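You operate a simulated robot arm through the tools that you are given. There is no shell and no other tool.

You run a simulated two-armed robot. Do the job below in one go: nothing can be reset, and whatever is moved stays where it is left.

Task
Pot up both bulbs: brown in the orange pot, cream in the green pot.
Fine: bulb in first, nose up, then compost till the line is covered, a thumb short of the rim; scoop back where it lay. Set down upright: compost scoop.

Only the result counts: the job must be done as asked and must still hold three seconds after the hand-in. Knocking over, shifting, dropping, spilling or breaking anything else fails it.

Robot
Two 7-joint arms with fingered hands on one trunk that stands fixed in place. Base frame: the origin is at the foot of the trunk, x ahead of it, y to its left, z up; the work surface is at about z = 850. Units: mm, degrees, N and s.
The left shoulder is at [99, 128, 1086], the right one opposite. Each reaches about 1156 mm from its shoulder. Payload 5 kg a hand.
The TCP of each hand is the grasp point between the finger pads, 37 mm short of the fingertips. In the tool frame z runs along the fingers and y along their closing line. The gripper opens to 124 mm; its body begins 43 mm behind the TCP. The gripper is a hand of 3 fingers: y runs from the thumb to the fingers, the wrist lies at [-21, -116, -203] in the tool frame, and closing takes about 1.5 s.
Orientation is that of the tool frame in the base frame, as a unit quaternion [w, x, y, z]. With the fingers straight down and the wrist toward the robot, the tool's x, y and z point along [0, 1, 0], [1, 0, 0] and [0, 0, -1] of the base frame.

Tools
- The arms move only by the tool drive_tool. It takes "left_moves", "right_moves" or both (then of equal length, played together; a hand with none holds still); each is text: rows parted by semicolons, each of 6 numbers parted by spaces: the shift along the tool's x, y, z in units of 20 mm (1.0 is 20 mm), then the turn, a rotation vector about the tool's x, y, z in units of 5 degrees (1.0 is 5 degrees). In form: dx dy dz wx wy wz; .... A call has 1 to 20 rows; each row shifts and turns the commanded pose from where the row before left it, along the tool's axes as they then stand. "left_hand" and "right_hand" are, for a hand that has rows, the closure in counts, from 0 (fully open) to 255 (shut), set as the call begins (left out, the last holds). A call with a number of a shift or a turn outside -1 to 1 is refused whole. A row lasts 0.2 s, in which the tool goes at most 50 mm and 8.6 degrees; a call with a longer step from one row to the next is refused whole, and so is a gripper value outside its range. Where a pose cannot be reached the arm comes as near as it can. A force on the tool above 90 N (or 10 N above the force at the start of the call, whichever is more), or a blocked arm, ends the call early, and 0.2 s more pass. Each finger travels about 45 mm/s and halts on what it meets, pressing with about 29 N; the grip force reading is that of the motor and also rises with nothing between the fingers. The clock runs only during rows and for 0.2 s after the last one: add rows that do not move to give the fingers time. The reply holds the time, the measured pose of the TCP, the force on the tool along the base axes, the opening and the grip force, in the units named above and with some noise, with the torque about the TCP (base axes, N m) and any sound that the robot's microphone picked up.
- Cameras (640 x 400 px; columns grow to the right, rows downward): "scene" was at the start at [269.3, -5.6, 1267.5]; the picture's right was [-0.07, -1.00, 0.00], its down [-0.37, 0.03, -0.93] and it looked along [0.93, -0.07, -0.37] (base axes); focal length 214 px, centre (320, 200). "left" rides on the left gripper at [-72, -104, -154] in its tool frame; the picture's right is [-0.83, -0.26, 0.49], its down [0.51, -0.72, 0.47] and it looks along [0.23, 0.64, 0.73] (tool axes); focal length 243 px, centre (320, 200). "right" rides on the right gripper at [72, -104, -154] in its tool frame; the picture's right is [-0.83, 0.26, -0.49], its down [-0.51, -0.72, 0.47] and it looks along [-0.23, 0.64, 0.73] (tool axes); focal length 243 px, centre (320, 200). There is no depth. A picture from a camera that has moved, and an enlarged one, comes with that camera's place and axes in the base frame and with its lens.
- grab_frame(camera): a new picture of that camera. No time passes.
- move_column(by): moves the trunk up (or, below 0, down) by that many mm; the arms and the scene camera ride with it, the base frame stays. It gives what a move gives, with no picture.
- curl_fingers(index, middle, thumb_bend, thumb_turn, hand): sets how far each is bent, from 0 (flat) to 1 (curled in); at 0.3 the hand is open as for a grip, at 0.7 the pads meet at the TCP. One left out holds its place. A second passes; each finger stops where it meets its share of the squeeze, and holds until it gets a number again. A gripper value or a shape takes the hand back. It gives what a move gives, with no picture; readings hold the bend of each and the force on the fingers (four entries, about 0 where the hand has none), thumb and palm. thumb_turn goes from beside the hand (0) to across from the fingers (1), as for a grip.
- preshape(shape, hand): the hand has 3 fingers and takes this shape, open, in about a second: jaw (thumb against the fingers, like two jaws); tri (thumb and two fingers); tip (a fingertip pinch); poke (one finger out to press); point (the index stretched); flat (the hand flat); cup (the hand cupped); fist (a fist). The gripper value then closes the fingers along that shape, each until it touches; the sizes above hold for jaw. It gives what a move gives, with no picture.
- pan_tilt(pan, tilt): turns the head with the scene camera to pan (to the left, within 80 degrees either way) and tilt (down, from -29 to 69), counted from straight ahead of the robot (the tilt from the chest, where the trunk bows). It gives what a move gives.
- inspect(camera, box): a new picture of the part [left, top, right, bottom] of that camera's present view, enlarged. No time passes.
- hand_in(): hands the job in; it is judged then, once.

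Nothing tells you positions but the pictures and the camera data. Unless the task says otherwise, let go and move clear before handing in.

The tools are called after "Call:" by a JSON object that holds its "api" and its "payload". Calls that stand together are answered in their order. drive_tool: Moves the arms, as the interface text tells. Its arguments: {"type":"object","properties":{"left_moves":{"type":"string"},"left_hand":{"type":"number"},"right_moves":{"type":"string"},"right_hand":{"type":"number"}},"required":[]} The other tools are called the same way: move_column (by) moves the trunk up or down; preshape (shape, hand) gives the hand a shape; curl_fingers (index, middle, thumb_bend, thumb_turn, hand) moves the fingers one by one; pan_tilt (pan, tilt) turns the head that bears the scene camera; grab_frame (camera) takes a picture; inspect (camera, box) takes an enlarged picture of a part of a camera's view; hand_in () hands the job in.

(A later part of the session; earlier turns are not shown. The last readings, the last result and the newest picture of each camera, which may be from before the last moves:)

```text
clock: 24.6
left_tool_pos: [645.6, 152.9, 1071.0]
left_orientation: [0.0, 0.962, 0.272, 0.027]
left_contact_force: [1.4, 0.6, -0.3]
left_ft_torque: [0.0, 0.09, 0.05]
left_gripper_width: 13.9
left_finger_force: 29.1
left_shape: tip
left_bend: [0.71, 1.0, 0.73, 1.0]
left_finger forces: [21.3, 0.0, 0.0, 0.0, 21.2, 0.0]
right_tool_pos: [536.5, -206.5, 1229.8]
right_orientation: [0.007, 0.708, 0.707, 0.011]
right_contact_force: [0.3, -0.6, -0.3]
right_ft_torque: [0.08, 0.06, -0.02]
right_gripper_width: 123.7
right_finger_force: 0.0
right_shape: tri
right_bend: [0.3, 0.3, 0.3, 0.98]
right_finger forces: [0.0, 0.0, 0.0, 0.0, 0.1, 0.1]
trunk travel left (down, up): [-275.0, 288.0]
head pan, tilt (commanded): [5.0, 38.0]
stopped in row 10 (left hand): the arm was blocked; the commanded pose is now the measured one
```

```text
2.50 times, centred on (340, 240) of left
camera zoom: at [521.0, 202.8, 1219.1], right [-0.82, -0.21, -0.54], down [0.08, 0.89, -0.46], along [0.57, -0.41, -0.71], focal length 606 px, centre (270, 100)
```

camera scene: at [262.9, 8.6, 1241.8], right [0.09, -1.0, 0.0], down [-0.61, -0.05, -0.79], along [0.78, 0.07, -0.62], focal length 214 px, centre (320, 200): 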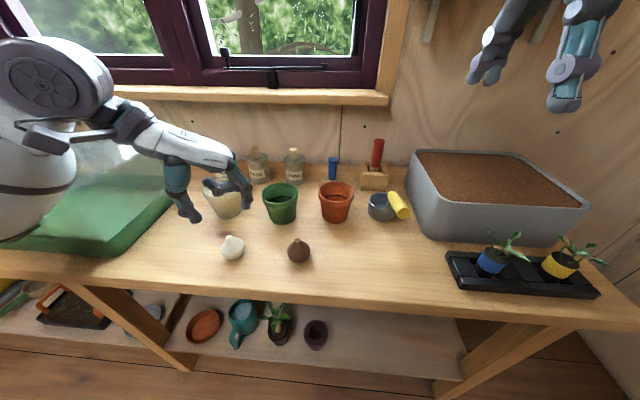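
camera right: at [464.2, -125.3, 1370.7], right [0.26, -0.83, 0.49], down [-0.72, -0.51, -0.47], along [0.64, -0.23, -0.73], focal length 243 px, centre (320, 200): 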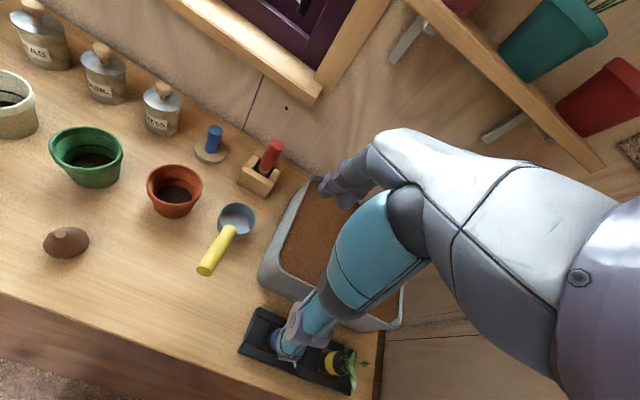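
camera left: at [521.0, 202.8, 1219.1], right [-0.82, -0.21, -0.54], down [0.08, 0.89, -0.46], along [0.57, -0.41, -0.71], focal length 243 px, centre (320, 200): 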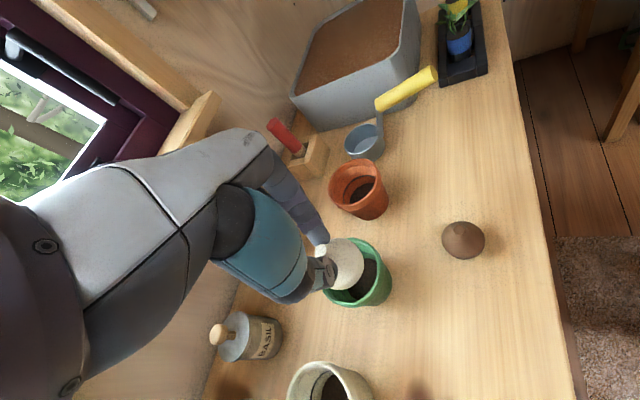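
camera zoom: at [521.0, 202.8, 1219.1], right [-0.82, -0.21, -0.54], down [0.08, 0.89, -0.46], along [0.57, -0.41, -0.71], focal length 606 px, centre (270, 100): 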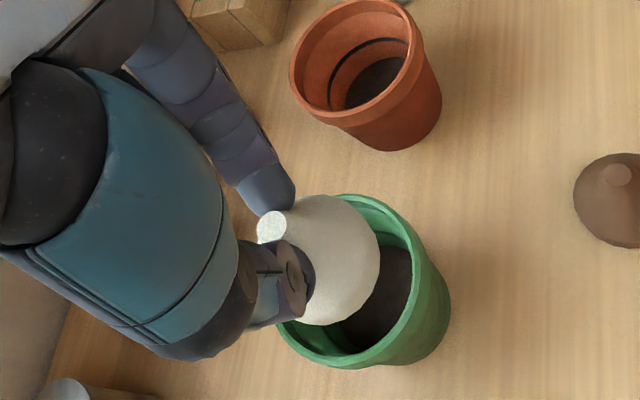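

Something blocked the left arm and the trunk swayed back slightly. I'll look to the left to see what the arm is touching before moving on.

Call:
{"api": "grab_frame", "payload": {"camera": "scene"}}

Call:
{"api": "pan_tilt", "payload": {"pan": 45, "tilt": 30}}

Call:
{"api": "grab_frame", "payload": {"camera": "scene"}}

Call:
{"api": "grab_frame", "payload": {"camera": "right"}}

```text
taken
camera scene: at [231.0, 1.3, 1248.5], right [0.09, -1.0, 0.0], down [-0.59, -0.05, -0.8], along [0.8, 0.07, -0.59], focal length 214 px, centre (320, 200)
```

scene: 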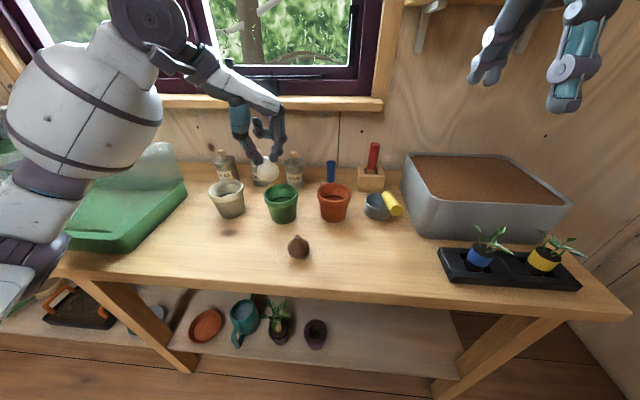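

```text
clock: 25.6
left_tool_pos: [644.0, 152.0, 1067.8]
left_orientation: [0.001, 0.963, 0.27, 0.022]
left_contact_force: [-0.5, -0.3, 0.1]
left_ft_torque: [-0.04, 0.03, 0.03]
left_gripper_width: 14.1
left_finger_force: 28.7
left_shape: tip
left_bend: [0.71, 1.0, 0.73, 1.0]
left_finger forces: [21.4, 0.0, 0.0, 0.0, 21.1, 0.0]
right_tool_pos: [533.8, -203.6, 1232.7]
right_orientation: [0.009, 0.707, 0.707, 0.012]
right_contact_force: [-0.2, -0.7, -0.5]
right_ft_torque: [-0.03, -0.02, 0.01]
right_gripper_width: 123.9
right_finger_force: 0.0
right_shape: tri
right_bend: [0.3, 0.3, 0.3, 0.98]
right_finger forces: [0.0, 0.0, 0.1, 0.0, 0.0, 0.0]
trunk travel left (down, up): [-275.0, 288.0]
head pan, tilt (commanded): [45.0, 30.0]
```

```text
taken
camera scene: at [205.8, 59.2, 1261.1], right [0.71, -0.71, 0.02], down [-0.33, -0.35, -0.88], along [0.63, 0.61, -0.48], focal length 214 px, centre (320, 200)
```

scene: 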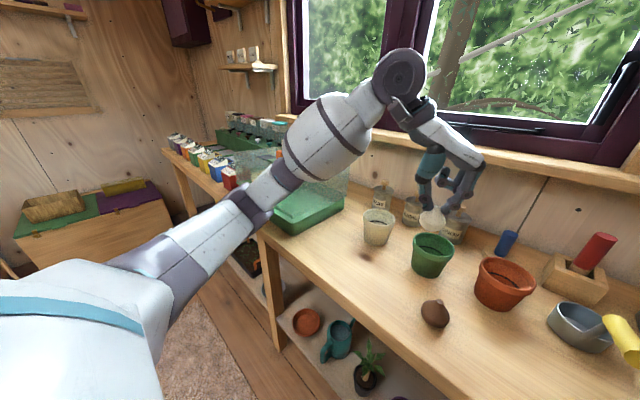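

```text
taken
camera right: at [425.9, -131.5, 1383.1], right [0.25, -0.83, 0.5], down [-0.71, -0.5, -0.49], along [0.66, -0.23, -0.71], focal length 243 px, centre (320, 200)
```

right: 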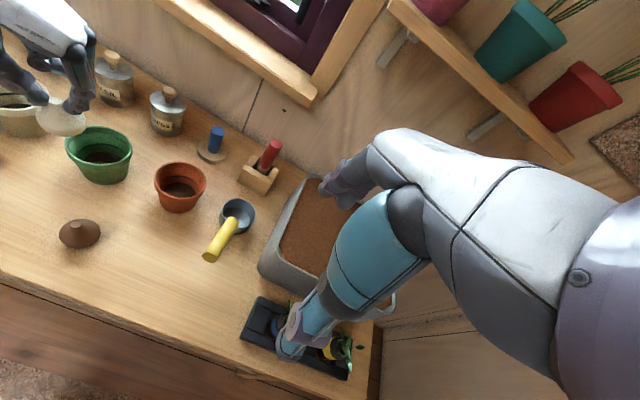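

The forearm or elbow, swung out to the left, seems to be what is pressing. I'll back off along the way I came to relieve it, then try a less swung-out wrist direction.

Call:
{"api": "drive_tool", "payload": {"left_moves": "-0.2 -0.5 0 0 0 0;-0.28 -0.67 0 0 0 0;-0.28 -0.67 0 0 0 0;-0.28 -0.67 0 0 0 0;0 0 0 0 0 0;0 0 0 0 0 0"}}

Call:
{"api": "grab_frame", "payload": {"camera": "scene"}}

```text
clock: 27.0
left_tool_pos: [623.0, 187.9, 1048.4]
left_orientation: [0.0, 0.963, 0.268, 0.007]
left_contact_force: [0.1, 0.1, -0.2]
left_ft_torque: [-0.03, -0.01, -0.01]
left_gripper_width: 14.1
left_finger_force: 29.0
left_shape: tip
left_bend: [0.71, 1.0, 0.73, 1.0]
left_finger forces: [21.3, 0.0, 0.0, 0.1, 21.1, 0.0]
right_tool_pos: [561.5, -195.4, 1219.4]
right_orientation: [0.004, 0.707, 0.707, 0.002]
right_contact_force: [-0.4, 0.4, 0.1]
right_ft_torque: [-0.04, -0.02, -0.03]
right_gripper_width: 123.8
right_finger_force: 0.1
right_shape: tri
right_bend: [0.3, 0.3, 0.3, 0.98]
right_finger forces: [0.0, 0.0, 0.0, 0.0, 0.0, 0.1]
trunk travel left (down, up): [-275.0, 288.0]
head pan, tilt (commanded): [45.0, 30.0]
```

```text
taken
camera scene: at [233.2, 66.8, 1255.5], right [0.71, -0.71, 0.01], down [-0.35, -0.35, -0.87], along [0.62, 0.61, -0.5], focal length 214 px, centre (320, 200)
```

scene: 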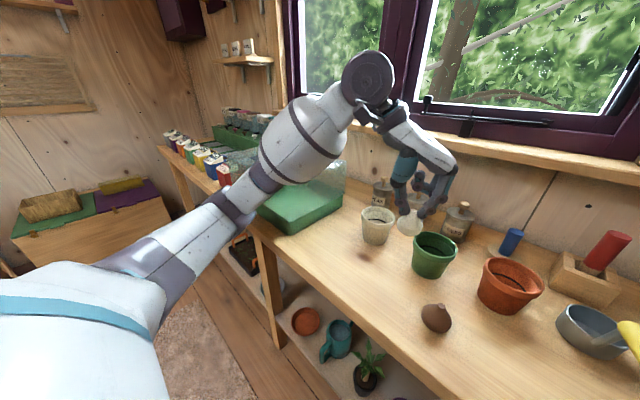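

Call:
{"api": "drive_tool", "payload": {"left_moves": "-0.28 -0.67 0 0 0 0;-0.28 -0.67 0 0 0 0;-0.28 -0.67 0 0 0 0;0 0 0 0 0 0;0 0 0 0 0 0;0 0 0 0 0 0"}}

Call:
{"api": "pan_tilt", "payload": {"pan": 5, "tilt": 38}}

Call:
{"api": "grab_frame", "payload": {"camera": "scene"}}

```text
clock: 28.4
left_tool_pos: [592.9, 210.6, 1043.7]
left_orientation: [-0.002, 0.964, 0.266, 0.005]
left_contact_force: [0.4, -0.3, -0.6]
left_ft_torque: [-0.04, 0.02, -0.04]
left_gripper_width: 14.2
left_finger_force: 29.4
left_shape: tip
left_bend: [0.71, 1.0, 0.73, 1.0]
left_finger forces: [21.2, 0.0, 0.0, 0.1, 21.1, 0.0]
right_tool_pos: [568.1, -197.4, 1216.2]
right_orientation: [0.0, 0.707, 0.707, 0.0]
right_contact_force: [0.1, 0.9, 1.1]
right_ft_torque: [0.0, -0.01, 0.02]
right_gripper_width: 124.0
right_finger_force: 0.2
right_shape: tri
right_bend: [0.3, 0.3, 0.3, 0.98]
right_finger forces: [0.0, 0.0, 0.0, 0.1, 0.0, 0.1]
trunk travel left (down, up): [-275.0, 288.0]
head pan, tilt (commanded): [45.0, 30.0]
```

```text
clock: 29.5
left_tool_pos: [593.1, 210.8, 1044.2]
left_orientation: [-0.002, 0.964, 0.266, 0.005]
left_contact_force: [-0.1, 0.2, -0.9]
left_ft_torque: [-0.01, 0.01, 0.02]
left_gripper_width: 13.9
left_finger_force: 29.5
left_shape: tip
left_bend: [0.71, 1.0, 0.73, 1.0]
left_finger forces: [21.1, 0.1, 0.0, 0.0, 21.1, 0.0]
right_tool_pos: [566.9, -197.4, 1215.5]
right_orientation: [0.0, 0.707, 0.707, 0.001]
right_contact_force: [-0.6, 0.0, 1.1]
right_ft_torque: [-0.01, -0.01, 0.0]
right_gripper_width: 123.8
right_finger_force: 0.1
right_shape: tri
right_bend: [0.3, 0.3, 0.3, 0.98]
right_finger forces: [0.0, 0.1, 0.1, 0.0, 0.0, 0.0]
trunk travel left (down, up): [-275.0, 288.0]
head pan, tilt (commanded): [5.0, 38.0]
```

```text
taken
camera scene: at [262.7, 8.6, 1241.9], right [0.09, -1.0, 0.0], down [-0.61, -0.05, -0.79], along [0.79, 0.07, -0.62], focal length 214 px, centre (320, 200)
```

scene: 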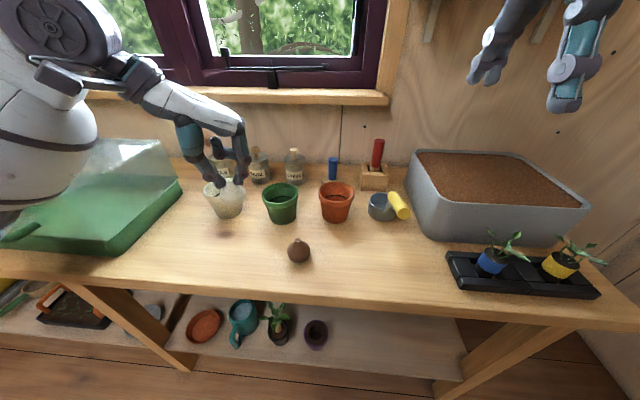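

The trunk is back to its place. I'll restore the original head pose and compare the cold frame on the left with the very first picture to be sure it wasn't nudged.

Call:
{"api": "pan_tilt", "payload": {"pan": -4.1, "tilt": 21.7}}

Call:
{"api": "grab_frame", "payload": {"camera": "scene"}}

Call:
{"api": "pan_tilt", "payload": {"pan": 50, "tilt": 45}}

Call:
{"api": "grab_frame", "payload": {"camera": "scene"}}

```text
clock: 30.3
left_tool_pos: [592.9, 210.1, 1043.5]
left_orientation: [-0.002, 0.964, 0.266, 0.006]
left_contact_force: [0.2, -0.8, -0.6]
left_ft_torque: [-0.01, 0.0, -0.03]
left_gripper_width: 13.8
left_finger_force: 28.9
left_shape: tip
left_bend: [0.71, 1.0, 0.73, 1.0]
left_finger forces: [21.2, 0.0, 0.0, 0.1, 21.0, 0.0]
right_tool_pos: [567.8, -197.3, 1216.5]
right_orientation: [0.0, 0.707, 0.707, 0.0]
right_contact_force: [0.4, 0.5, 0.2]
right_ft_torque: [0.0, -0.03, -0.04]
right_gripper_width: 123.9
right_finger_force: 0.0
right_shape: tri
right_bend: [0.3, 0.3, 0.3, 0.98]
right_finger forces: [0.0, 0.0, 0.0, 0.0, 0.0, 0.0]
trunk travel left (down, up): [-275.0, 288.0]
head pan, tilt (commanded): [-4.1, 21.7]
```

```text
taken
camera scene: at [269.3, -5.6, 1267.4], right [-0.07, -1.0, 0.0], down [-0.37, 0.03, -0.93], along [0.93, -0.07, -0.37], focal length 214 px, centre (320, 200)
```

scene: 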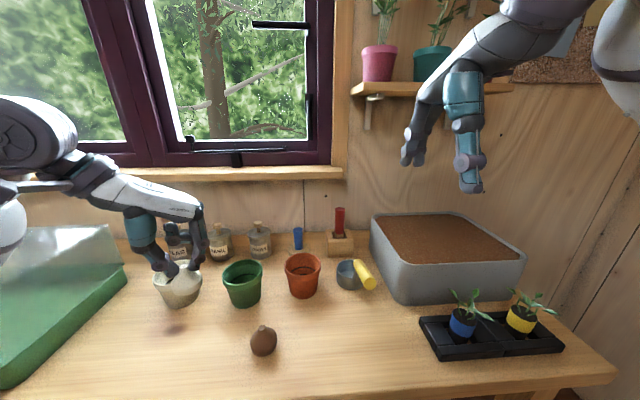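

```text
clock: 31.5
left_tool_pos: [593.1, 210.1, 1042.5]
left_orientation: [-0.002, 0.964, 0.267, 0.005]
left_contact_force: [-1.2, 0.5, -0.7]
left_ft_torque: [0.0, -0.01, -0.02]
left_gripper_width: 13.8
left_finger_force: 28.5
left_shape: tip
left_bend: [0.71, 1.0, 0.73, 1.0]
left_finger forces: [21.2, 0.0, 0.0, 0.0, 21.1, 0.1]
right_tool_pos: [568.3, -197.5, 1217.0]
right_orientation: [0.0, 0.708, 0.707, 0.0]
right_contact_force: [1.0, -1.2, -0.2]
right_ft_torque: [0.0, 0.01, -0.01]
right_gripper_width: 123.9
right_finger_force: 0.2
right_shape: tri
right_bend: [0.3, 0.3, 0.3, 0.98]
right_finger forces: [0.1, 0.0, 0.0, 0.0, 0.0, 0.0]
trunk travel left (down, up): [-275.0, 288.0]
head pan, tilt (commanded): [50.0, 45.0]
```

```text
taken
camera scene: at [229.0, 63.3, 1231.6], right [0.77, -0.64, 0.0], down [-0.45, -0.54, -0.71], along [0.46, 0.54, -0.71], focal length 214 px, centre (320, 200)
```

scene: 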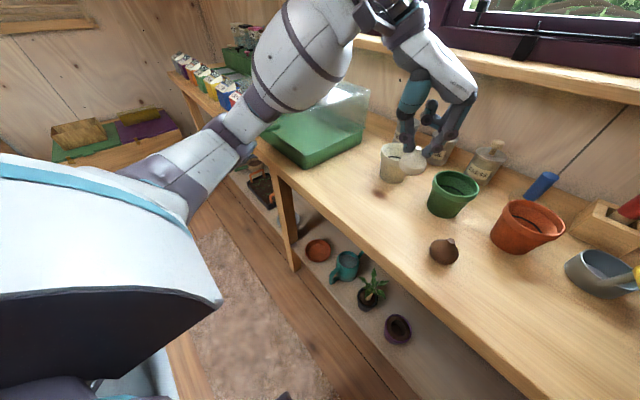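

The cold frame, pots and everything else look exactly where they were. I'll turn the hand back to wrist-toward-robot in small steps, watching the right hand's reading as a sign of any sway.

Call:
{"api": "drive_tool", "payload": {"left_moves": "0 0 0 0 0 -1;0 0 0 0 0 -1;0 0 0 0 0 -1;0 0 0 0 0 -1;0 0 0 0 0 -1;0 0 0 0 0 -1;0 0 0 0 0 -1;0 0 0 0 0 -1;0 0 0 0 0 -1"}}

Call:
{"api": "grab_frame", "payload": {"camera": "scene"}}

```text
clock: 33.5
left_tool_pos: [593.9, 210.9, 1044.1]
left_orientation: [0.001, 0.788, 0.616, 0.005]
left_contact_force: [0.4, -0.7, -0.7]
left_ft_torque: [0.01, 0.02, -0.01]
left_gripper_width: 13.9
left_finger_force: 29.1
left_shape: tip
left_bend: [0.71, 1.0, 0.73, 1.0]
left_finger forces: [21.2, 0.0, 0.1, 0.0, 20.9, 0.0]
right_tool_pos: [569.4, -197.6, 1216.2]
right_orientation: [0.0, 0.707, 0.708, 0.0]
right_contact_force: [-0.4, 1.1, 0.5]
right_ft_torque: [0.06, 0.04, 0.01]
right_gripper_width: 123.7
right_finger_force: 0.1
right_shape: tri
right_bend: [0.3, 0.3, 0.3, 0.98]
right_finger forces: [0.1, 0.0, 0.0, 0.0, 0.0, 0.1]
trunk travel left (down, up): [-275.0, 288.0]
head pan, tilt (commanded): [50.0, 45.0]
```

```text
taken
camera scene: at [229.0, 63.1, 1231.6], right [0.77, -0.64, 0.0], down [-0.45, -0.54, -0.71], along [0.45, 0.54, -0.71], focal length 214 px, centre (320, 200)
```

scene: 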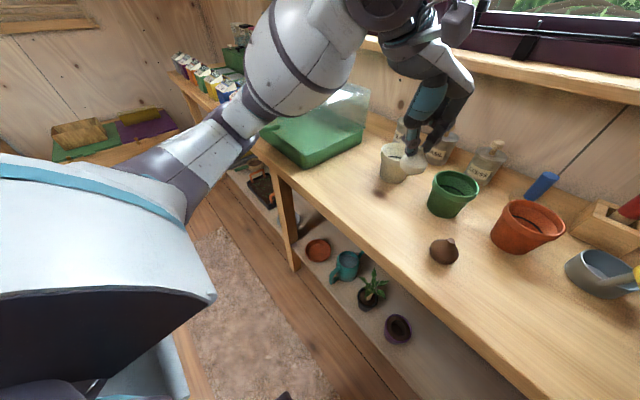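

Call:
{"api": "drive_tool", "payload": {"left_moves": "-0.38 0.8 0 0 0 0;-0.38 0.8 0 0 0 0;-0.38 0.8 0 0 0 0;0 0 0 0 0 0"}}

Call:
{"api": "grab_frame", "payload": {"camera": "scene"}}

```text
clock: 34.5
left_tool_pos: [634.8, 176.7, 1045.9]
left_orientation: [0.001, 0.788, 0.616, 0.006]
left_contact_force: [-0.7, 0.4, 0.0]
left_ft_torque: [-0.01, 0.0, -0.02]
left_gripper_width: 13.8
left_finger_force: 29.1
left_shape: tip
left_bend: [0.71, 1.0, 0.73, 1.0]
left_finger forces: [21.1, 0.1, 0.0, 0.1, 20.9, 0.0]
right_tool_pos: [567.3, -197.0, 1217.3]
right_orientation: [-0.001, 0.708, 0.707, 0.0]
right_contact_force: [0.5, -0.6, -0.2]
right_ft_torque: [-0.01, 0.0, 0.02]
right_gripper_width: 123.9
right_finger_force: 0.1
right_shape: tri
right_bend: [0.3, 0.3, 0.3, 0.98]
right_finger forces: [0.0, 0.1, 0.0, 0.1, 0.1, 0.0]
trunk travel left (down, up): [-275.0, 288.0]
head pan, tilt (commanded): [50.0, 45.0]
```

```text
taken
camera scene: at [228.6, 63.6, 1231.7], right [0.77, -0.64, 0.0], down [-0.45, -0.54, -0.71], along [0.45, 0.54, -0.71], focal length 214 px, centre (320, 200)
```

scene: 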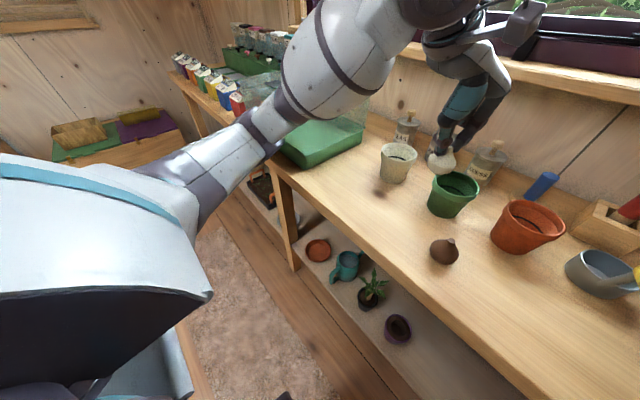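

No sway, but the elbow is drifting toward the cold frame on the left. I'll raise the trunk so the elbow rides well above it.

Call:
{"api": "move_column", "payload": {"by": 150}}

Call:
{"api": "grab_frame", "payload": {"camera": "scene"}}

Call:
{"api": "grab_frame", "payload": {"camera": "left"}}

```text
clock: 36.3
left_tool_pos: [635.2, 176.0, 1194.2]
left_orientation: [0.001, 0.789, 0.615, 0.004]
left_contact_force: [0.2, -0.2, 0.7]
left_ft_torque: [0.01, 0.0, 0.04]
left_gripper_width: 14.0
left_finger_force: 29.1
left_shape: tip
left_bend: [0.71, 1.0, 0.73, 1.0]
left_finger forces: [21.1, 0.1, 0.0, 0.0, 20.9, 0.0]
right_tool_pos: [568.4, -197.2, 1364.6]
right_orientation: [0.0, 0.707, 0.707, 0.0]
right_contact_force: [-0.2, 0.0, 0.2]
right_ft_torque: [-0.03, 0.03, 0.0]
right_gripper_width: 123.6
right_finger_force: 0.0
right_shape: tri
right_bend: [0.3, 0.3, 0.3, 0.98]
right_finger forces: [0.0, 0.0, 0.1, 0.0, 0.1, 0.1]
trunk travel left (down, up): [-425.0, 138.0]
head pan, tilt (commanded): [50.0, 45.0]
```

```text
taken
camera scene: at [190.4, 63.3, 1385.9], right [0.77, -0.64, 0.0], down [-0.45, -0.54, -0.71], along [0.45, 0.54, -0.71], focal length 214 px, centre (320, 200)
```

scene: 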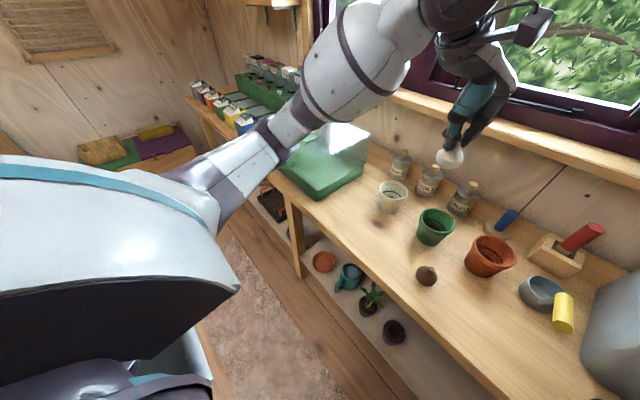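

```text
taken
camera left: at [514.4, 131.3, 1346.5], right [-0.45, -0.74, -0.5], down [-0.57, 0.67, -0.47], along [0.68, 0.07, -0.73], focal length 243 px, centre (320, 200)
```

left: 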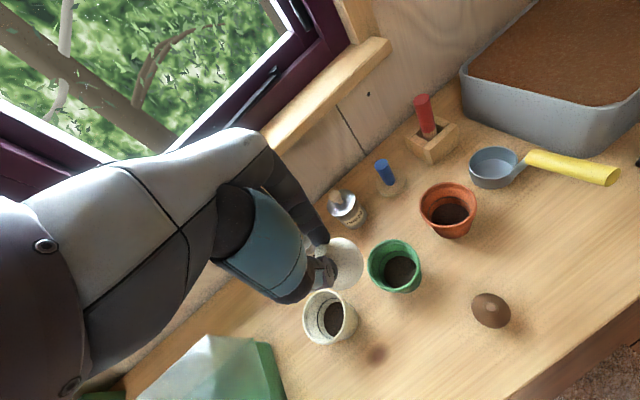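

Raised cleanly with the bulb still held. Now I'll move over the green pot.

Call:
{"api": "drive_tool", "payload": {"left_moves": "-0.365 0.81 0 0 0 0;-0.365 0.81 0 0 0 0;-0.365 0.81 0 0 0 0;0 0 0 0 0 0"}}

Call:
{"api": "grab_frame", "payload": {"camera": "left"}}

Call:
{"api": "pan_tilt", "payload": {"pan": 8, "tilt": 40}}

Call:
{"api": "inspect", "payload": {"camera": "scene", "box": [200, 100, 420, 260]}}

```text
clock: 37.3
left_tool_pos: [676.1, 143.5, 1197.6]
left_orientation: [0.002, 0.788, 0.615, 0.005]
left_contact_force: [-0.6, -0.1, -1.4]
left_ft_torque: [-0.02, 0.02, 0.0]
left_gripper_width: 13.9
left_finger_force: 29.0
left_shape: tip
left_bend: [0.71, 1.0, 0.73, 1.0]
left_finger forces: [21.2, 0.0, 0.0, 0.0, 20.9, 0.0]
right_tool_pos: [567.4, -198.3, 1365.9]
right_orientation: [0.001, 0.707, 0.707, 0.0]
right_contact_force: [-0.2, 0.2, 0.1]
right_ft_torque: [0.01, -0.03, 0.0]
right_gripper_width: 123.7
right_finger_force: 0.0
right_shape: tri
right_bend: [0.3, 0.3, 0.3, 0.98]
right_finger forces: [0.1, 0.0, 0.1, 0.0, 0.0, 0.1]
trunk travel left (down, up): [-425.0, 138.0]
head pan, tilt (commanded): [50.0, 45.0]
```

```text
taken
camera left: at [554.9, 98.6, 1349.7], right [-0.45, -0.74, -0.5], down [-0.57, 0.67, -0.47], along [0.69, 0.07, -0.72], focal length 243 px, centre (320, 200)
```

left: 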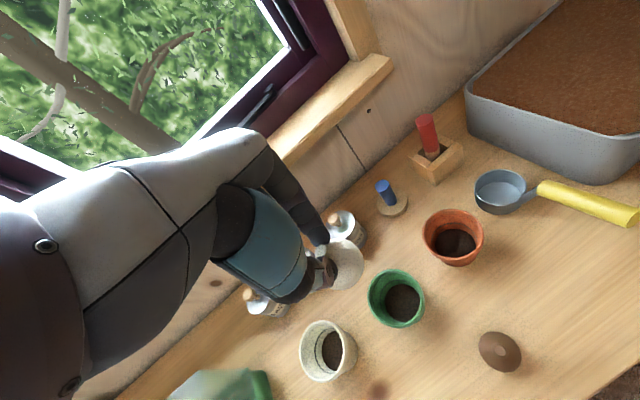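

```text
clock: 38.4
left_tool_pos: [676.4, 143.7, 1197.2]
left_orientation: [0.002, 0.788, 0.615, 0.005]
left_contact_force: [-0.5, 0.3, -0.7]
left_ft_torque: [0.02, 0.01, -0.01]
left_gripper_width: 14.0
left_finger_force: 29.0
left_shape: tip
left_bend: [0.71, 1.0, 0.73, 1.0]
left_finger forces: [21.1, 0.0, 0.1, 0.1, 20.9, 0.1]
right_tool_pos: [566.9, -198.0, 1366.2]
right_orientation: [0.0, 0.707, 0.707, 0.0]
right_contact_force: [0.5, 0.0, -0.8]
right_ft_torque: [-0.03, 0.01, 0.0]
right_gripper_width: 123.9
right_finger_force: 0.2
right_shape: tri
right_bend: [0.3, 0.3, 0.3, 0.98]
right_finger forces: [0.0, 0.0, 0.1, 0.0, 0.1, 0.0]
trunk travel left (down, up): [-425.0, 138.0]
head pan, tilt (commanded): [8.0, 40.0]
```

```text
2.50 times, centred on (310, 180) of scene
camera zoom: at [221.7, 12.9, 1393.3], right [0.14, -0.99, 0.0], down [-0.64, -0.09, -0.77], along [0.76, 0.11, -0.64], focal length 536 px, centre (345, 250)
```

zoom: 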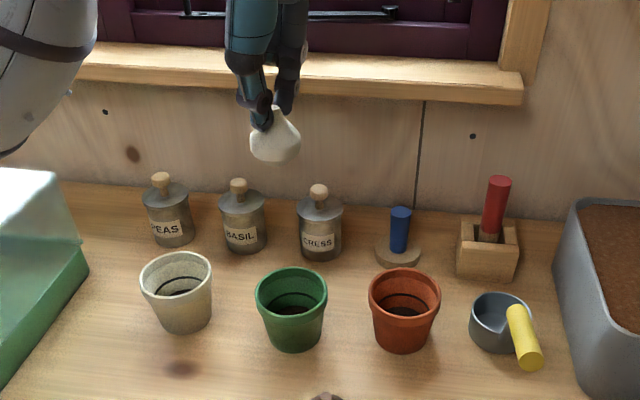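

Measured again from here: green pot centre about (681,142.5), orange about (696.5,6), rims near z=928. I'll align and lower the bulb to just above the rim, then check again.

Call:
{"api": "drive_tool", "payload": {"left_moves": "0 0.39 0.5 0 0 0;0 0 0.9 0 0 0;0 0 0.9 0 0 0;0 0 0.9 0 0 0;0 0 0.9 0 0 0;0 0 0.9 0 0 0;0 0 0.9 0 0 0;0 0 0.9 0 0 0;0 0 0.9 0 0 0;0 0 0.8 0 0 0;0 0 0 0 0 0"}}

Call:
{"api": "inspect", "payload": {"camera": "left", "box": [240, 160, 440, 320]}}

Call:
{"api": "inspect", "payload": {"camera": "scene", "box": [240, 150, 360, 250]}}

Call:
{"api": "grab_frame", "payload": {"camera": "right"}}

```text
clock: 40.8
left_tool_pos: [684.0, 140.8, 1025.1]
left_orientation: [0.001, 0.789, 0.615, 0.005]
left_contact_force: [0.1, 0.2, -0.2]
left_ft_torque: [-0.02, 0.01, -0.02]
left_gripper_width: 14.0
left_finger_force: 29.6
left_shape: tip
left_bend: [0.71, 1.0, 0.73, 1.0]
left_finger forces: [21.0, 0.1, 0.0, 0.1, 20.7, 0.1]
right_tool_pos: [567.7, -198.0, 1365.0]
right_orientation: [0.0, 0.707, 0.707, 0.0]
right_contact_force: [-0.5, -0.7, 0.2]
right_ft_torque: [0.0, 0.02, 0.0]
right_gripper_width: 123.9
right_finger_force: 0.0
right_shape: tri
right_bend: [0.3, 0.3, 0.3, 0.98]
right_finger forces: [0.0, 0.0, 0.0, 0.0, 0.0, 0.0]
trunk travel left (down, up): [-425.0, 138.0]
head pan, tilt (commanded): [8.0, 40.0]
```

```text
2.50 times, centred on (340, 240) of left
camera zoom: at [562.6, 96.2, 1176.8], right [-0.45, -0.74, -0.5], down [-0.57, 0.67, -0.47], along [0.69, 0.07, -0.72], focal length 606 px, centre (270, 100)
```

zoom: 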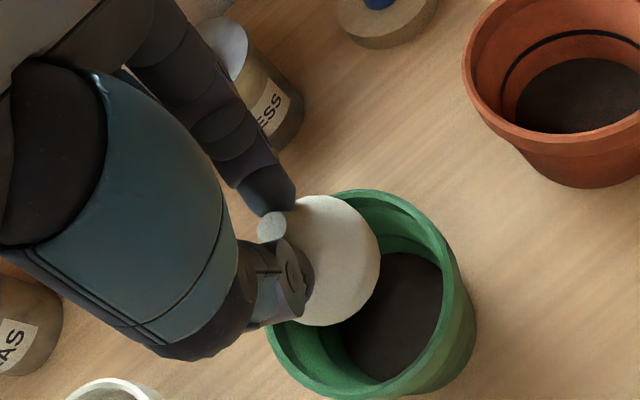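

```text
4.00 times, centred on (300, 200) of scene
camera zoom: at [221.7, 12.8, 1393.4], right [0.14, -0.99, 0.0], down [-0.64, -0.09, -0.77], along [0.76, 0.11, -0.64], focal length 858 px, centre (400, 200)
```

zoom: 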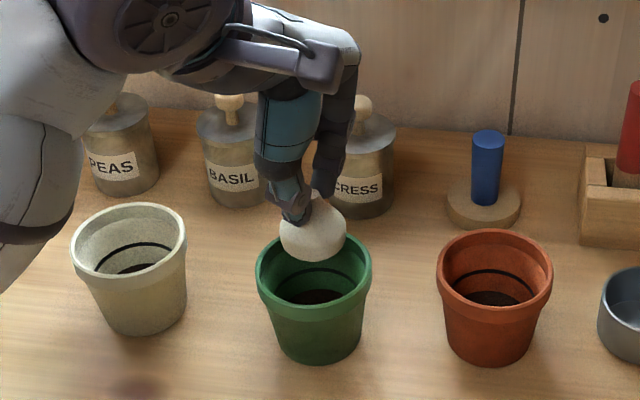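

```text
taken
camera right: at [464.1, -125.3, 1520.7], right [0.26, -0.83, 0.49], down [-0.72, -0.51, -0.47], along [0.64, -0.23, -0.73], focal length 243 px, centre (320, 200)
```

right: 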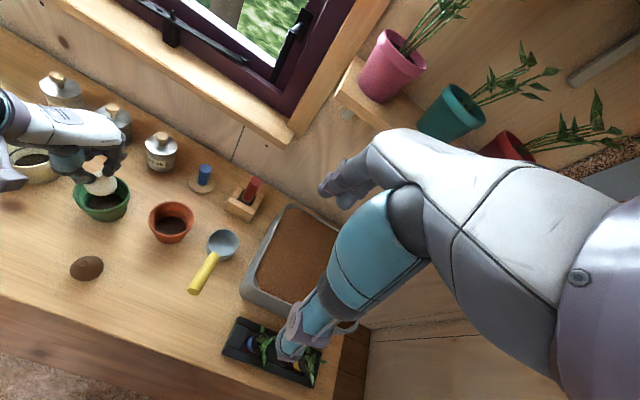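

The bulb is centred over the green pot. I'll lower it in, slowly near the soil, watching the force.

Call:
{"api": "drive_tool", "payload": {"left_moves": "0 0 0.6 0 0 0;0 0 0.6 0 0 0;0 0 0.6 0 0 0;0 0 0.6 0 0 0;0 0 0.6 0 0 0;0 0 0.4 0 0 0;0 0 0 0 0 0"}}

Call:
{"api": "inspect", "payload": {"camera": "left", "box": [240, 160, 440, 320]}}

Call:
{"api": "inspect", "payload": {"camera": "scene", "box": [240, 150, 360, 250]}}

```text
clock: 42.4
left_tool_pos: [685.5, 143.3, 955.3]
left_orientation: [0.001, 0.789, 0.615, 0.005]
left_contact_force: [0.1, -0.4, -1.0]
left_ft_torque: [-0.01, 0.0, 0.01]
left_gripper_width: 14.0
left_finger_force: 29.0
left_shape: tip
left_bend: [0.71, 1.0, 0.73, 1.0]
left_finger forces: [20.9, 0.0, 0.1, 0.0, 20.7, 0.0]
right_tool_pos: [567.9, -198.4, 1365.9]
right_orientation: [0.0, 0.707, 0.707, 0.0]
right_contact_force: [0.9, 0.3, 0.3]
right_ft_torque: [0.0, -0.01, -0.01]
right_gripper_width: 123.8
right_finger_force: 0.2
right_shape: tri
right_bend: [0.3, 0.3, 0.3, 0.98]
right_finger forces: [0.1, 0.1, 0.0, 0.0, 0.0, 0.1]
trunk travel left (down, up): [-425.0, 138.0]
head pan, tilt (commanded): [8.0, 40.0]
```

```text
2.50 times, centred on (340, 240) of left
camera zoom: at [564.0, 98.3, 1107.4], right [-0.45, -0.74, -0.5], down [-0.57, 0.67, -0.47], along [0.69, 0.07, -0.72], focal length 606 px, centre (270, 100)
```

zoom: 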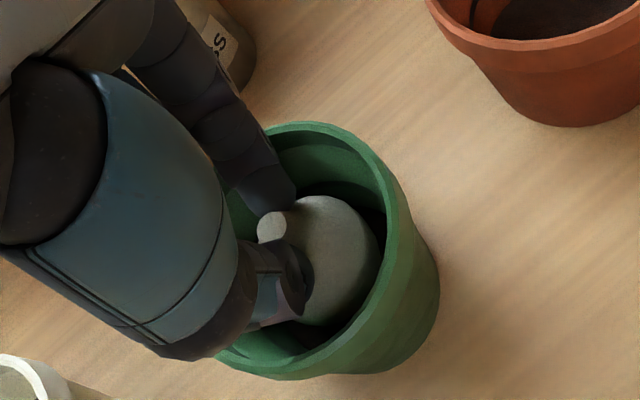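

```text
4.00 times, centred on (300, 200) of scene
camera zoom: at [221.7, 12.8, 1393.4], right [0.14, -0.99, 0.0], down [-0.64, -0.09, -0.77], along [0.76, 0.11, -0.64], focal length 858 px, centre (400, 200)
```

zoom: 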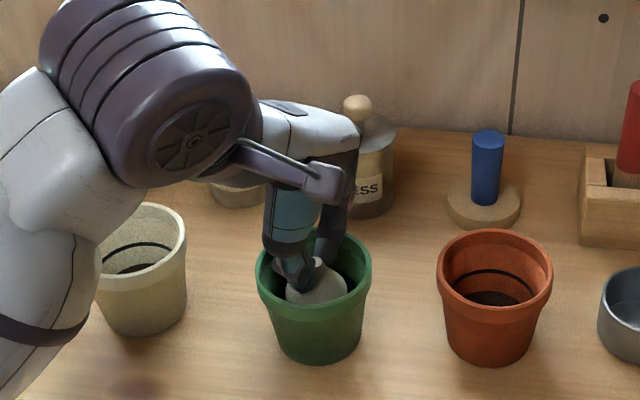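

Call:
{"api": "drive_tool", "payload": {"left_moves": "0 0 0.1 0 0 0;0 0 0.1 0 0 0;0 0 0.1 0 0 0;0 0 0.1 0 0 0;0 0 0 0 0 0"}}

Call:
{"api": "inspect", "payload": {"camera": "scene", "box": [270, 180, 350, 246]}}

Call:
{"api": "inspect", "payload": {"camera": "right", "box": [40, 130, 160, 230]}}

```text
clock: 43.6
left_tool_pos: [686.4, 143.3, 948.8]
left_orientation: [0.002, 0.788, 0.615, 0.005]
left_contact_force: [-0.6, 0.1, -0.6]
left_ft_torque: [-0.02, 0.0, -0.01]
left_gripper_width: 13.8
left_finger_force: 29.0
left_shape: tip
left_bend: [0.71, 1.0, 0.73, 1.0]
left_finger forces: [21.6, 0.0, 0.0, 0.0, 20.8, 0.0]
right_tool_pos: [567.6, -197.6, 1365.8]
right_orientation: [0.0, 0.707, 0.707, 0.0]
right_contact_force: [-0.4, 0.4, 0.8]
right_ft_torque: [-0.01, -0.01, -0.03]
right_gripper_width: 123.8
right_finger_force: 0.1
right_shape: tri
right_bend: [0.3, 0.3, 0.3, 0.98]
right_finger forces: [0.0, 0.1, 0.0, 0.1, 0.0, 0.0]
trunk travel left (down, up): [-425.0, 138.0]
head pan, tilt (commanded): [8.0, 40.0]
```

```text
6.06 times, centred on (310, 213) of scene
camera zoom: at [221.6, 12.9, 1393.4], right [0.14, -0.99, 0.0], down [-0.64, -0.09, -0.77], along [0.76, 0.11, -0.64], focal length 1300 px, centre (381, 121)
```

zoom: 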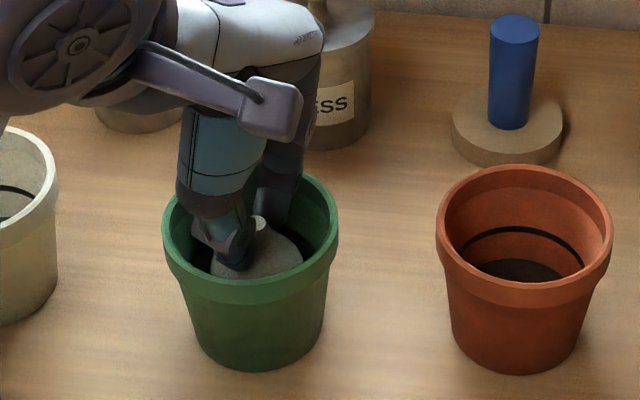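

```text
4.00 times, centred on (100, 180) of right
camera zoom: at [464.1, -125.3, 1520.7], right [0.26, -0.83, 0.49], down [-0.72, -0.51, -0.47], along [0.64, -0.23, -0.73], focal length 970 px, centre (1200, 280)
```

zoom: 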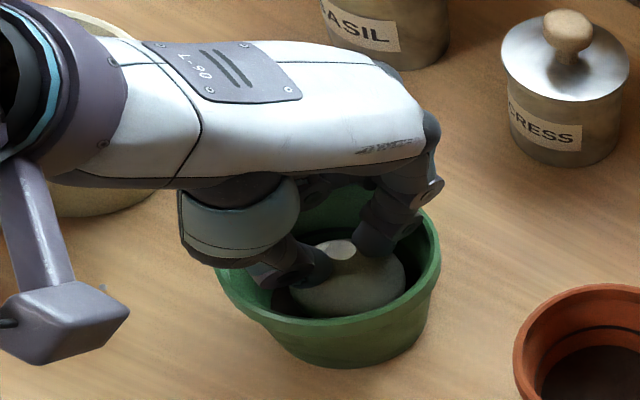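

Call:
{"api": "drive_tool", "payload": {"left_moves": "0 0 0.1 0 0 0;0 0 0.1 0 0 0;0 0 0 0 0 0"}}

Call:
{"api": "inspect", "payload": {"camera": "right", "box": [60, 150, 140, 216]}}

```text
clock: 44.4
left_tool_pos: [688.2, 142.5, 944.6]
left_orientation: [0.001, 0.789, 0.615, 0.005]
left_contact_force: [-0.4, -0.2, -1.1]
left_ft_torque: [0.0, -0.01, 0.0]
left_gripper_width: 13.7
left_finger_force: 29.0
left_shape: tip
left_bend: [0.71, 1.0, 0.73, 1.0]
left_finger forces: [21.6, 0.0, 0.0, 0.1, 20.9, 0.0]
right_tool_pos: [566.2, -197.1, 1367.3]
right_orientation: [0.0, 0.707, 0.707, -0.001]
right_contact_force: [0.6, -0.2, -0.6]
right_ft_torque: [-0.01, -0.02, -0.01]
right_gripper_width: 124.0
right_finger_force: 0.1
right_shape: tri
right_bend: [0.3, 0.3, 0.3, 0.98]
right_finger forces: [0.0, 0.1, 0.0, 0.0, 0.0, 0.0]
trunk travel left (down, up): [-425.0, 138.0]
head pan, tilt (commanded): [8.0, 40.0]
```

```text
6.06 times, centred on (100, 183) of right
camera zoom: at [464.2, -125.3, 1520.7], right [0.26, -0.83, 0.49], down [-0.72, -0.51, -0.47], along [0.64, -0.23, -0.73], focal length 1470 px, centre (1653, 303)
```

zoom: 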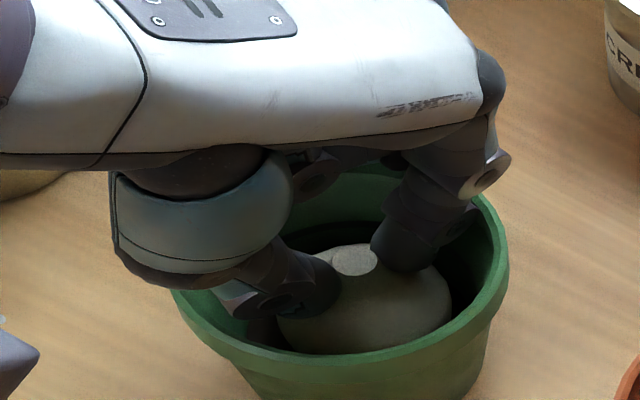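

Call:
{"api": "drive_tool", "payload": {"left_moves": "0 -0.08 0.1 0 0 0;0 0 0.1 0 0 0;0 0 0 0 0 0"}}

Call:
{"api": "inspect", "payload": {"camera": "right", "box": [60, 150, 140, 216]}}

Call:
{"api": "inspect", "payload": {"camera": "scene", "box": [270, 180, 350, 246]}}

```text
clock: 45.2
left_tool_pos: [684.0, 143.6, 940.2]
left_orientation: [0.001, 0.788, 0.615, 0.005]
left_contact_force: [-0.6, -0.2, -0.6]
left_ft_torque: [0.0, -0.01, -0.02]
left_gripper_width: 13.7
left_finger_force: 28.4
left_shape: tip
left_bend: [0.71, 1.0, 0.73, 1.0]
left_finger forces: [21.7, 0.1, 0.1, 0.0, 21.0, 0.0]
right_tool_pos: [567.7, -197.3, 1367.5]
right_orientation: [-0.001, 0.707, 0.707, -0.001]
right_contact_force: [0.6, 0.3, 0.0]
right_ft_torque: [-0.04, -0.02, -0.01]
right_gripper_width: 123.6
right_finger_force: 0.0
right_shape: tri
right_bend: [0.3, 0.3, 0.3, 0.98]
right_finger forces: [0.0, 0.0, 0.1, 0.0, 0.0, 0.0]
trunk travel left (down, up): [-425.0, 138.0]
head pan, tilt (commanded): [8.0, 40.0]
```

```text
6.06 times, centred on (100, 183) of right
camera zoom: at [464.2, -125.3, 1520.7], right [0.26, -0.83, 0.49], down [-0.72, -0.51, -0.47], along [0.64, -0.23, -0.73], focal length 1470 px, centre (1653, 303)
```

zoom: 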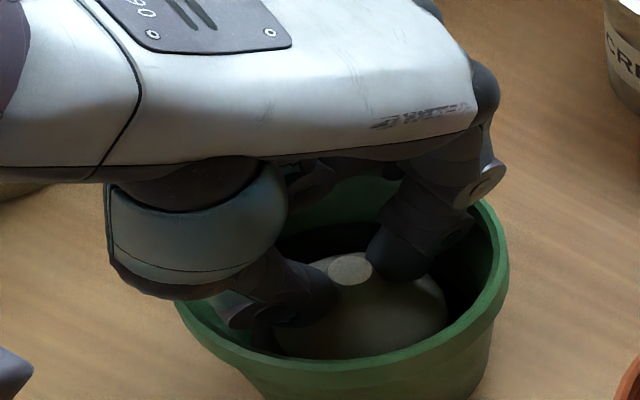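

```text
6.06 times, centred on (310, 213) of scene
camera zoom: at [221.7, 12.8, 1393.3], right [0.14, -0.99, 0.0], down [-0.64, -0.09, -0.77], along [0.76, 0.11, -0.64], focal length 1300 px, centre (381, 121)
```

zoom: 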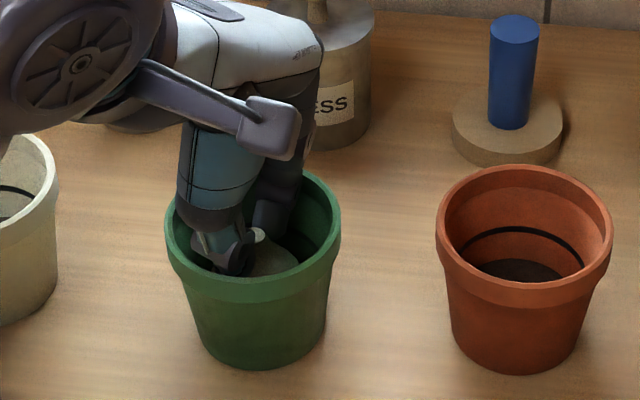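

The bulb's base is practically on the soil. I'll release gently by a small opening only, and check the bulb stays upright.

Call:
{"api": "drive_tool", "payload": {"left_moves": "0 0 0 0 0 0;0 0 0 0 0 0;0 0 0 0 0 0;0 0 0 0 0 0", "left_hand": 208}}

Call:
{"api": "inspect", "payload": {"camera": "right", "box": [60, 150, 140, 216]}}

Call:
{"api": "inspect", "payload": {"camera": "scene", "box": [270, 180, 350, 246]}}

Call:
{"api": "inspect", "payload": {"camera": "left", "box": [240, 160, 440, 320]}}

```text
clock: 46.2
left_tool_pos: [684.4, 143.2, 941.1]
left_orientation: [0.003, 0.789, 0.615, 0.006]
left_contact_force: [-0.3, 0.4, 9.1]
left_ft_torque: [0.09, 0.2, -0.03]
left_gripper_width: 20.5
left_finger_force: 0.0
left_shape: tip
left_bend: [0.72, 0.98, 0.75, 1.0]
left_finger forces: [4.9, 0.0, 0.0, 0.1, 8.3, 0.0]
right_tool_pos: [567.0, -198.3, 1366.2]
right_orientation: [0.001, 0.708, 0.707, 0.001]
right_contact_force: [-0.3, -0.7, -1.1]
right_ft_torque: [0.03, 0.01, -0.02]
right_gripper_width: 123.9
right_finger_force: 0.1
right_shape: tri
right_bend: [0.3, 0.3, 0.3, 0.98]
right_finger forces: [0.0, 0.0, 0.0, 0.1, 0.0, 0.0]
trunk travel left (down, up): [-425.0, 138.0]
head pan, tilt (commanded): [8.0, 40.0]
```

```text
6.06 times, centred on (100, 183) of right
camera zoom: at [463.3, -125.4, 1521.1], right [0.26, -0.83, 0.49], down [-0.72, -0.51, -0.47], along [0.64, -0.23, -0.73], focal length 1470 px, centre (1653, 303)
```

zoom: 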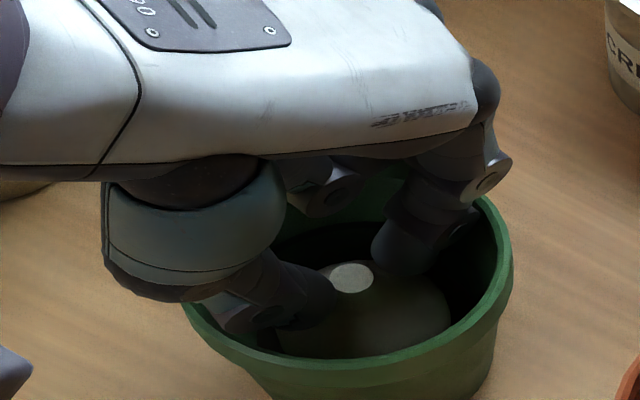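

```text
6.06 times, centred on (310, 213) of scene
camera zoom: at [220.9, 12.7, 1393.6], right [0.14, -0.99, 0.0], down [-0.64, -0.09, -0.77], along [0.76, 0.11, -0.64], focal length 1300 px, centre (381, 121)
```

zoom: 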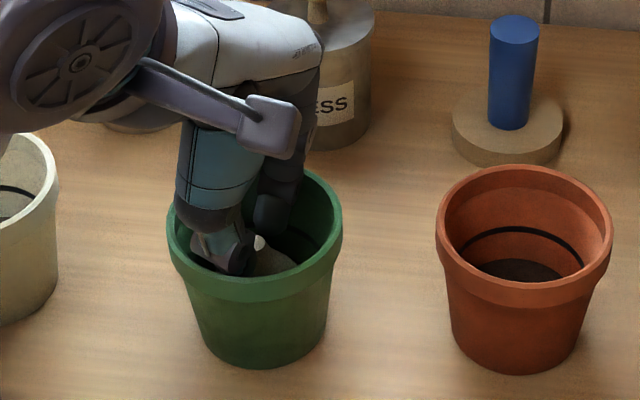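

```text
2.50 times, centred on (340, 240) of left
camera zoom: at [563.6, 98.0, 1093.9], right [-0.45, -0.74, -0.5], down [-0.57, 0.67, -0.47], along [0.69, 0.07, -0.72], focal length 606 px, centre (270, 100)
```

zoom: 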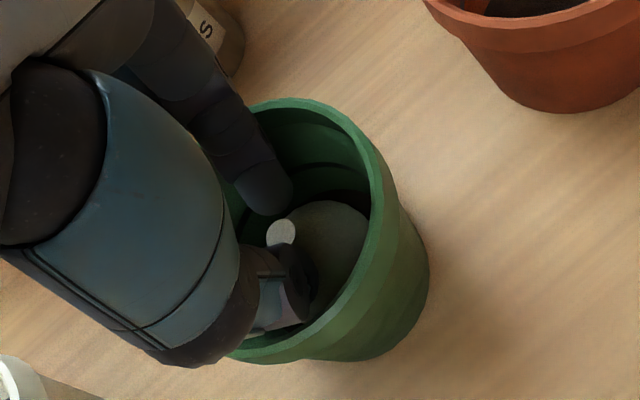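

The bulb is down, with the fingertips resting on its shoulders (9 N upward on the hand). I'll lift straight up slowly to come free.

Call:
{"api": "drive_tool", "payload": {"left_moves": "0 0 -0.15 0 0 0;0 0 -0.15 0 0 0;0 0 -0.1 0 0 0;0 0 0 0 0 0"}}

Call:
{"api": "inspect", "payload": {"camera": "right", "box": [60, 150, 140, 216]}}

Call:
{"api": "inspect", "payload": {"camera": "left", "box": [240, 160, 440, 320]}}

```text
clock: 47.2
left_tool_pos: [686.0, 142.9, 949.0]
left_orientation: [0.001, 0.788, 0.615, 0.005]
left_contact_force: [-0.4, 0.2, 0.0]
left_ft_torque: [0.0, 0.0, -0.01]
left_gripper_width: 22.9
left_finger_force: 0.0
left_shape: tip
left_bend: [0.72, 0.98, 0.74, 1.0]
left_finger forces: [0.0, 0.0, 0.0, 0.0, 0.1, 0.0]
right_tool_pos: [567.5, -196.8, 1366.8]
right_orientation: [0.0, 0.707, 0.707, 0.0]
right_contact_force: [0.8, -0.6, -0.4]
right_ft_torque: [0.02, 0.01, 0.01]
right_gripper_width: 123.6
right_finger_force: 0.1
right_shape: tri
right_bend: [0.3, 0.3, 0.3, 0.98]
right_finger forces: [0.0, 0.0, 0.1, 0.1, 0.0, 0.0]
trunk travel left (down, up): [-425.0, 138.0]
head pan, tilt (commanded): [8.0, 40.0]
```

```text
6.06 times, centred on (100, 183) of right
camera zoom: at [464.2, -125.3, 1520.7], right [0.26, -0.83, 0.49], down [-0.72, -0.51, -0.47], along [0.64, -0.23, -0.73], focal length 1470 px, centre (1653, 303)
```

zoom: 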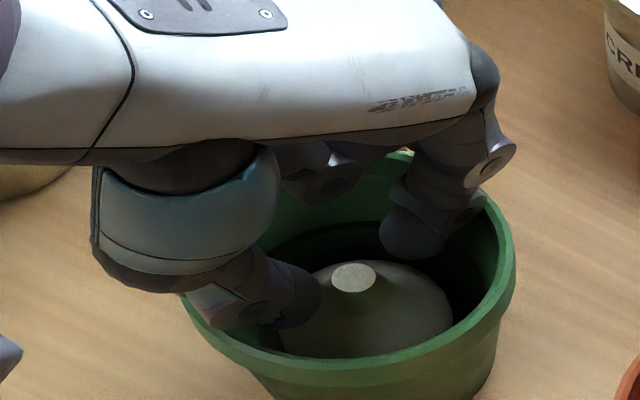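

```text
2.50 times, centred on (340, 240) of left
camera zoom: at [564.4, 97.8, 1101.5], right [-0.45, -0.74, -0.5], down [-0.57, 0.67, -0.47], along [0.69, 0.07, -0.72], focal length 606 px, centre (270, 100)
```

zoom: 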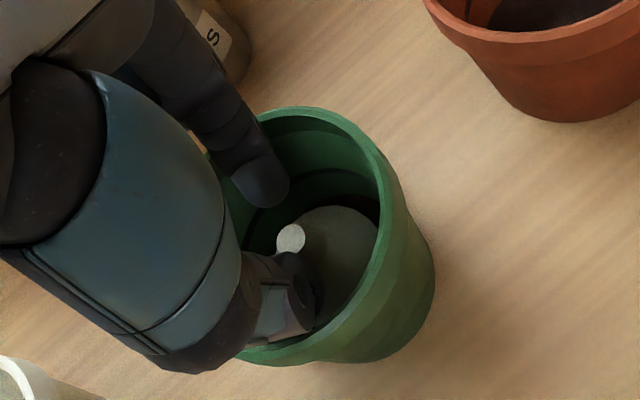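

Released: the cream bulb stands nose up in the green pot. Lifting the hand clear.

Call:
{"api": "drive_tool", "payload": {"left_moves": "0 0 -0.3 0 0 0;0 0 -0.5 0 0 0;0 0 -0.8 0 0 0;0 0 -1 0 0 0;0 0 -1 0 0 0;0 0 -1 0 0 0;0 0 -1 0 0 0;0 0 -0.6 0 0 0"}}

Call:
{"api": "inspect", "payload": {"camera": "scene", "box": [200, 150, 440, 300]}}

Call:
{"api": "grab_frame", "payload": {"camera": "left"}}

```text
clock: 49.0
left_tool_pos: [682.6, 142.4, 1072.7]
left_orientation: [0.001, 0.789, 0.615, 0.006]
left_contact_force: [0.0, -0.3, -0.2]
left_ft_torque: [-0.03, -0.01, -0.01]
left_gripper_width: 22.8
left_finger_force: 0.1
left_shape: tip
left_bend: [0.72, 0.98, 0.74, 1.0]
left_finger forces: [0.1, 0.0, 0.0, 0.0, 0.0, 0.0]
right_tool_pos: [566.6, -197.1, 1366.0]
right_orientation: [-0.001, 0.707, 0.707, 0.0]
right_contact_force: [-0.5, -0.4, 0.5]
right_ft_torque: [0.0, 0.0, 0.01]
right_gripper_width: 123.7
right_finger_force: 0.0
right_shape: tri
right_bend: [0.3, 0.3, 0.3, 0.98]
right_finger forces: [0.1, 0.1, 0.0, 0.0, 0.1, 0.0]
trunk travel left (down, up): [-425.0, 138.0]
head pan, tilt (commanded): [8.0, 40.0]
```

```text
2.67 times, centred on (320, 225) of scene
camera zoom: at [221.6, 12.8, 1393.4], right [0.14, -0.99, 0.0], down [-0.64, -0.09, -0.77], along [0.76, 0.11, -0.64], focal length 572 px, centre (320, 133)
```

zoom: 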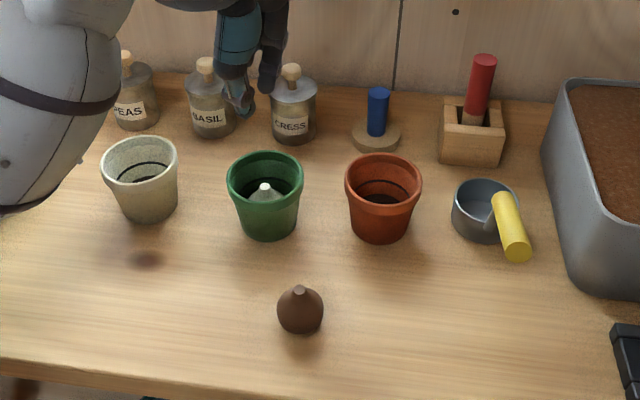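

```text
taken
camera left: at [561.5, 97.8, 1225.9], right [-0.45, -0.74, -0.5], down [-0.57, 0.67, -0.47], along [0.69, 0.07, -0.72], focal length 243 px, centre (320, 200)
```

left: 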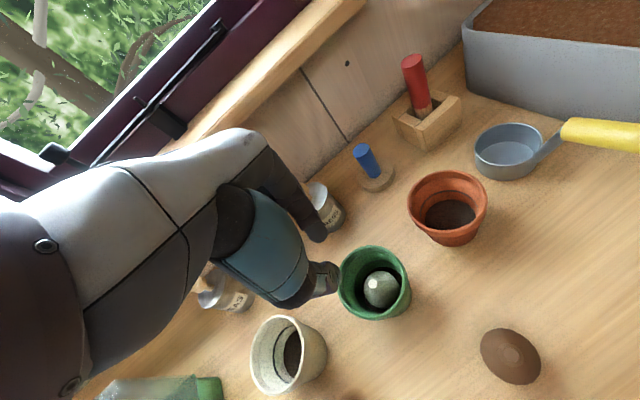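

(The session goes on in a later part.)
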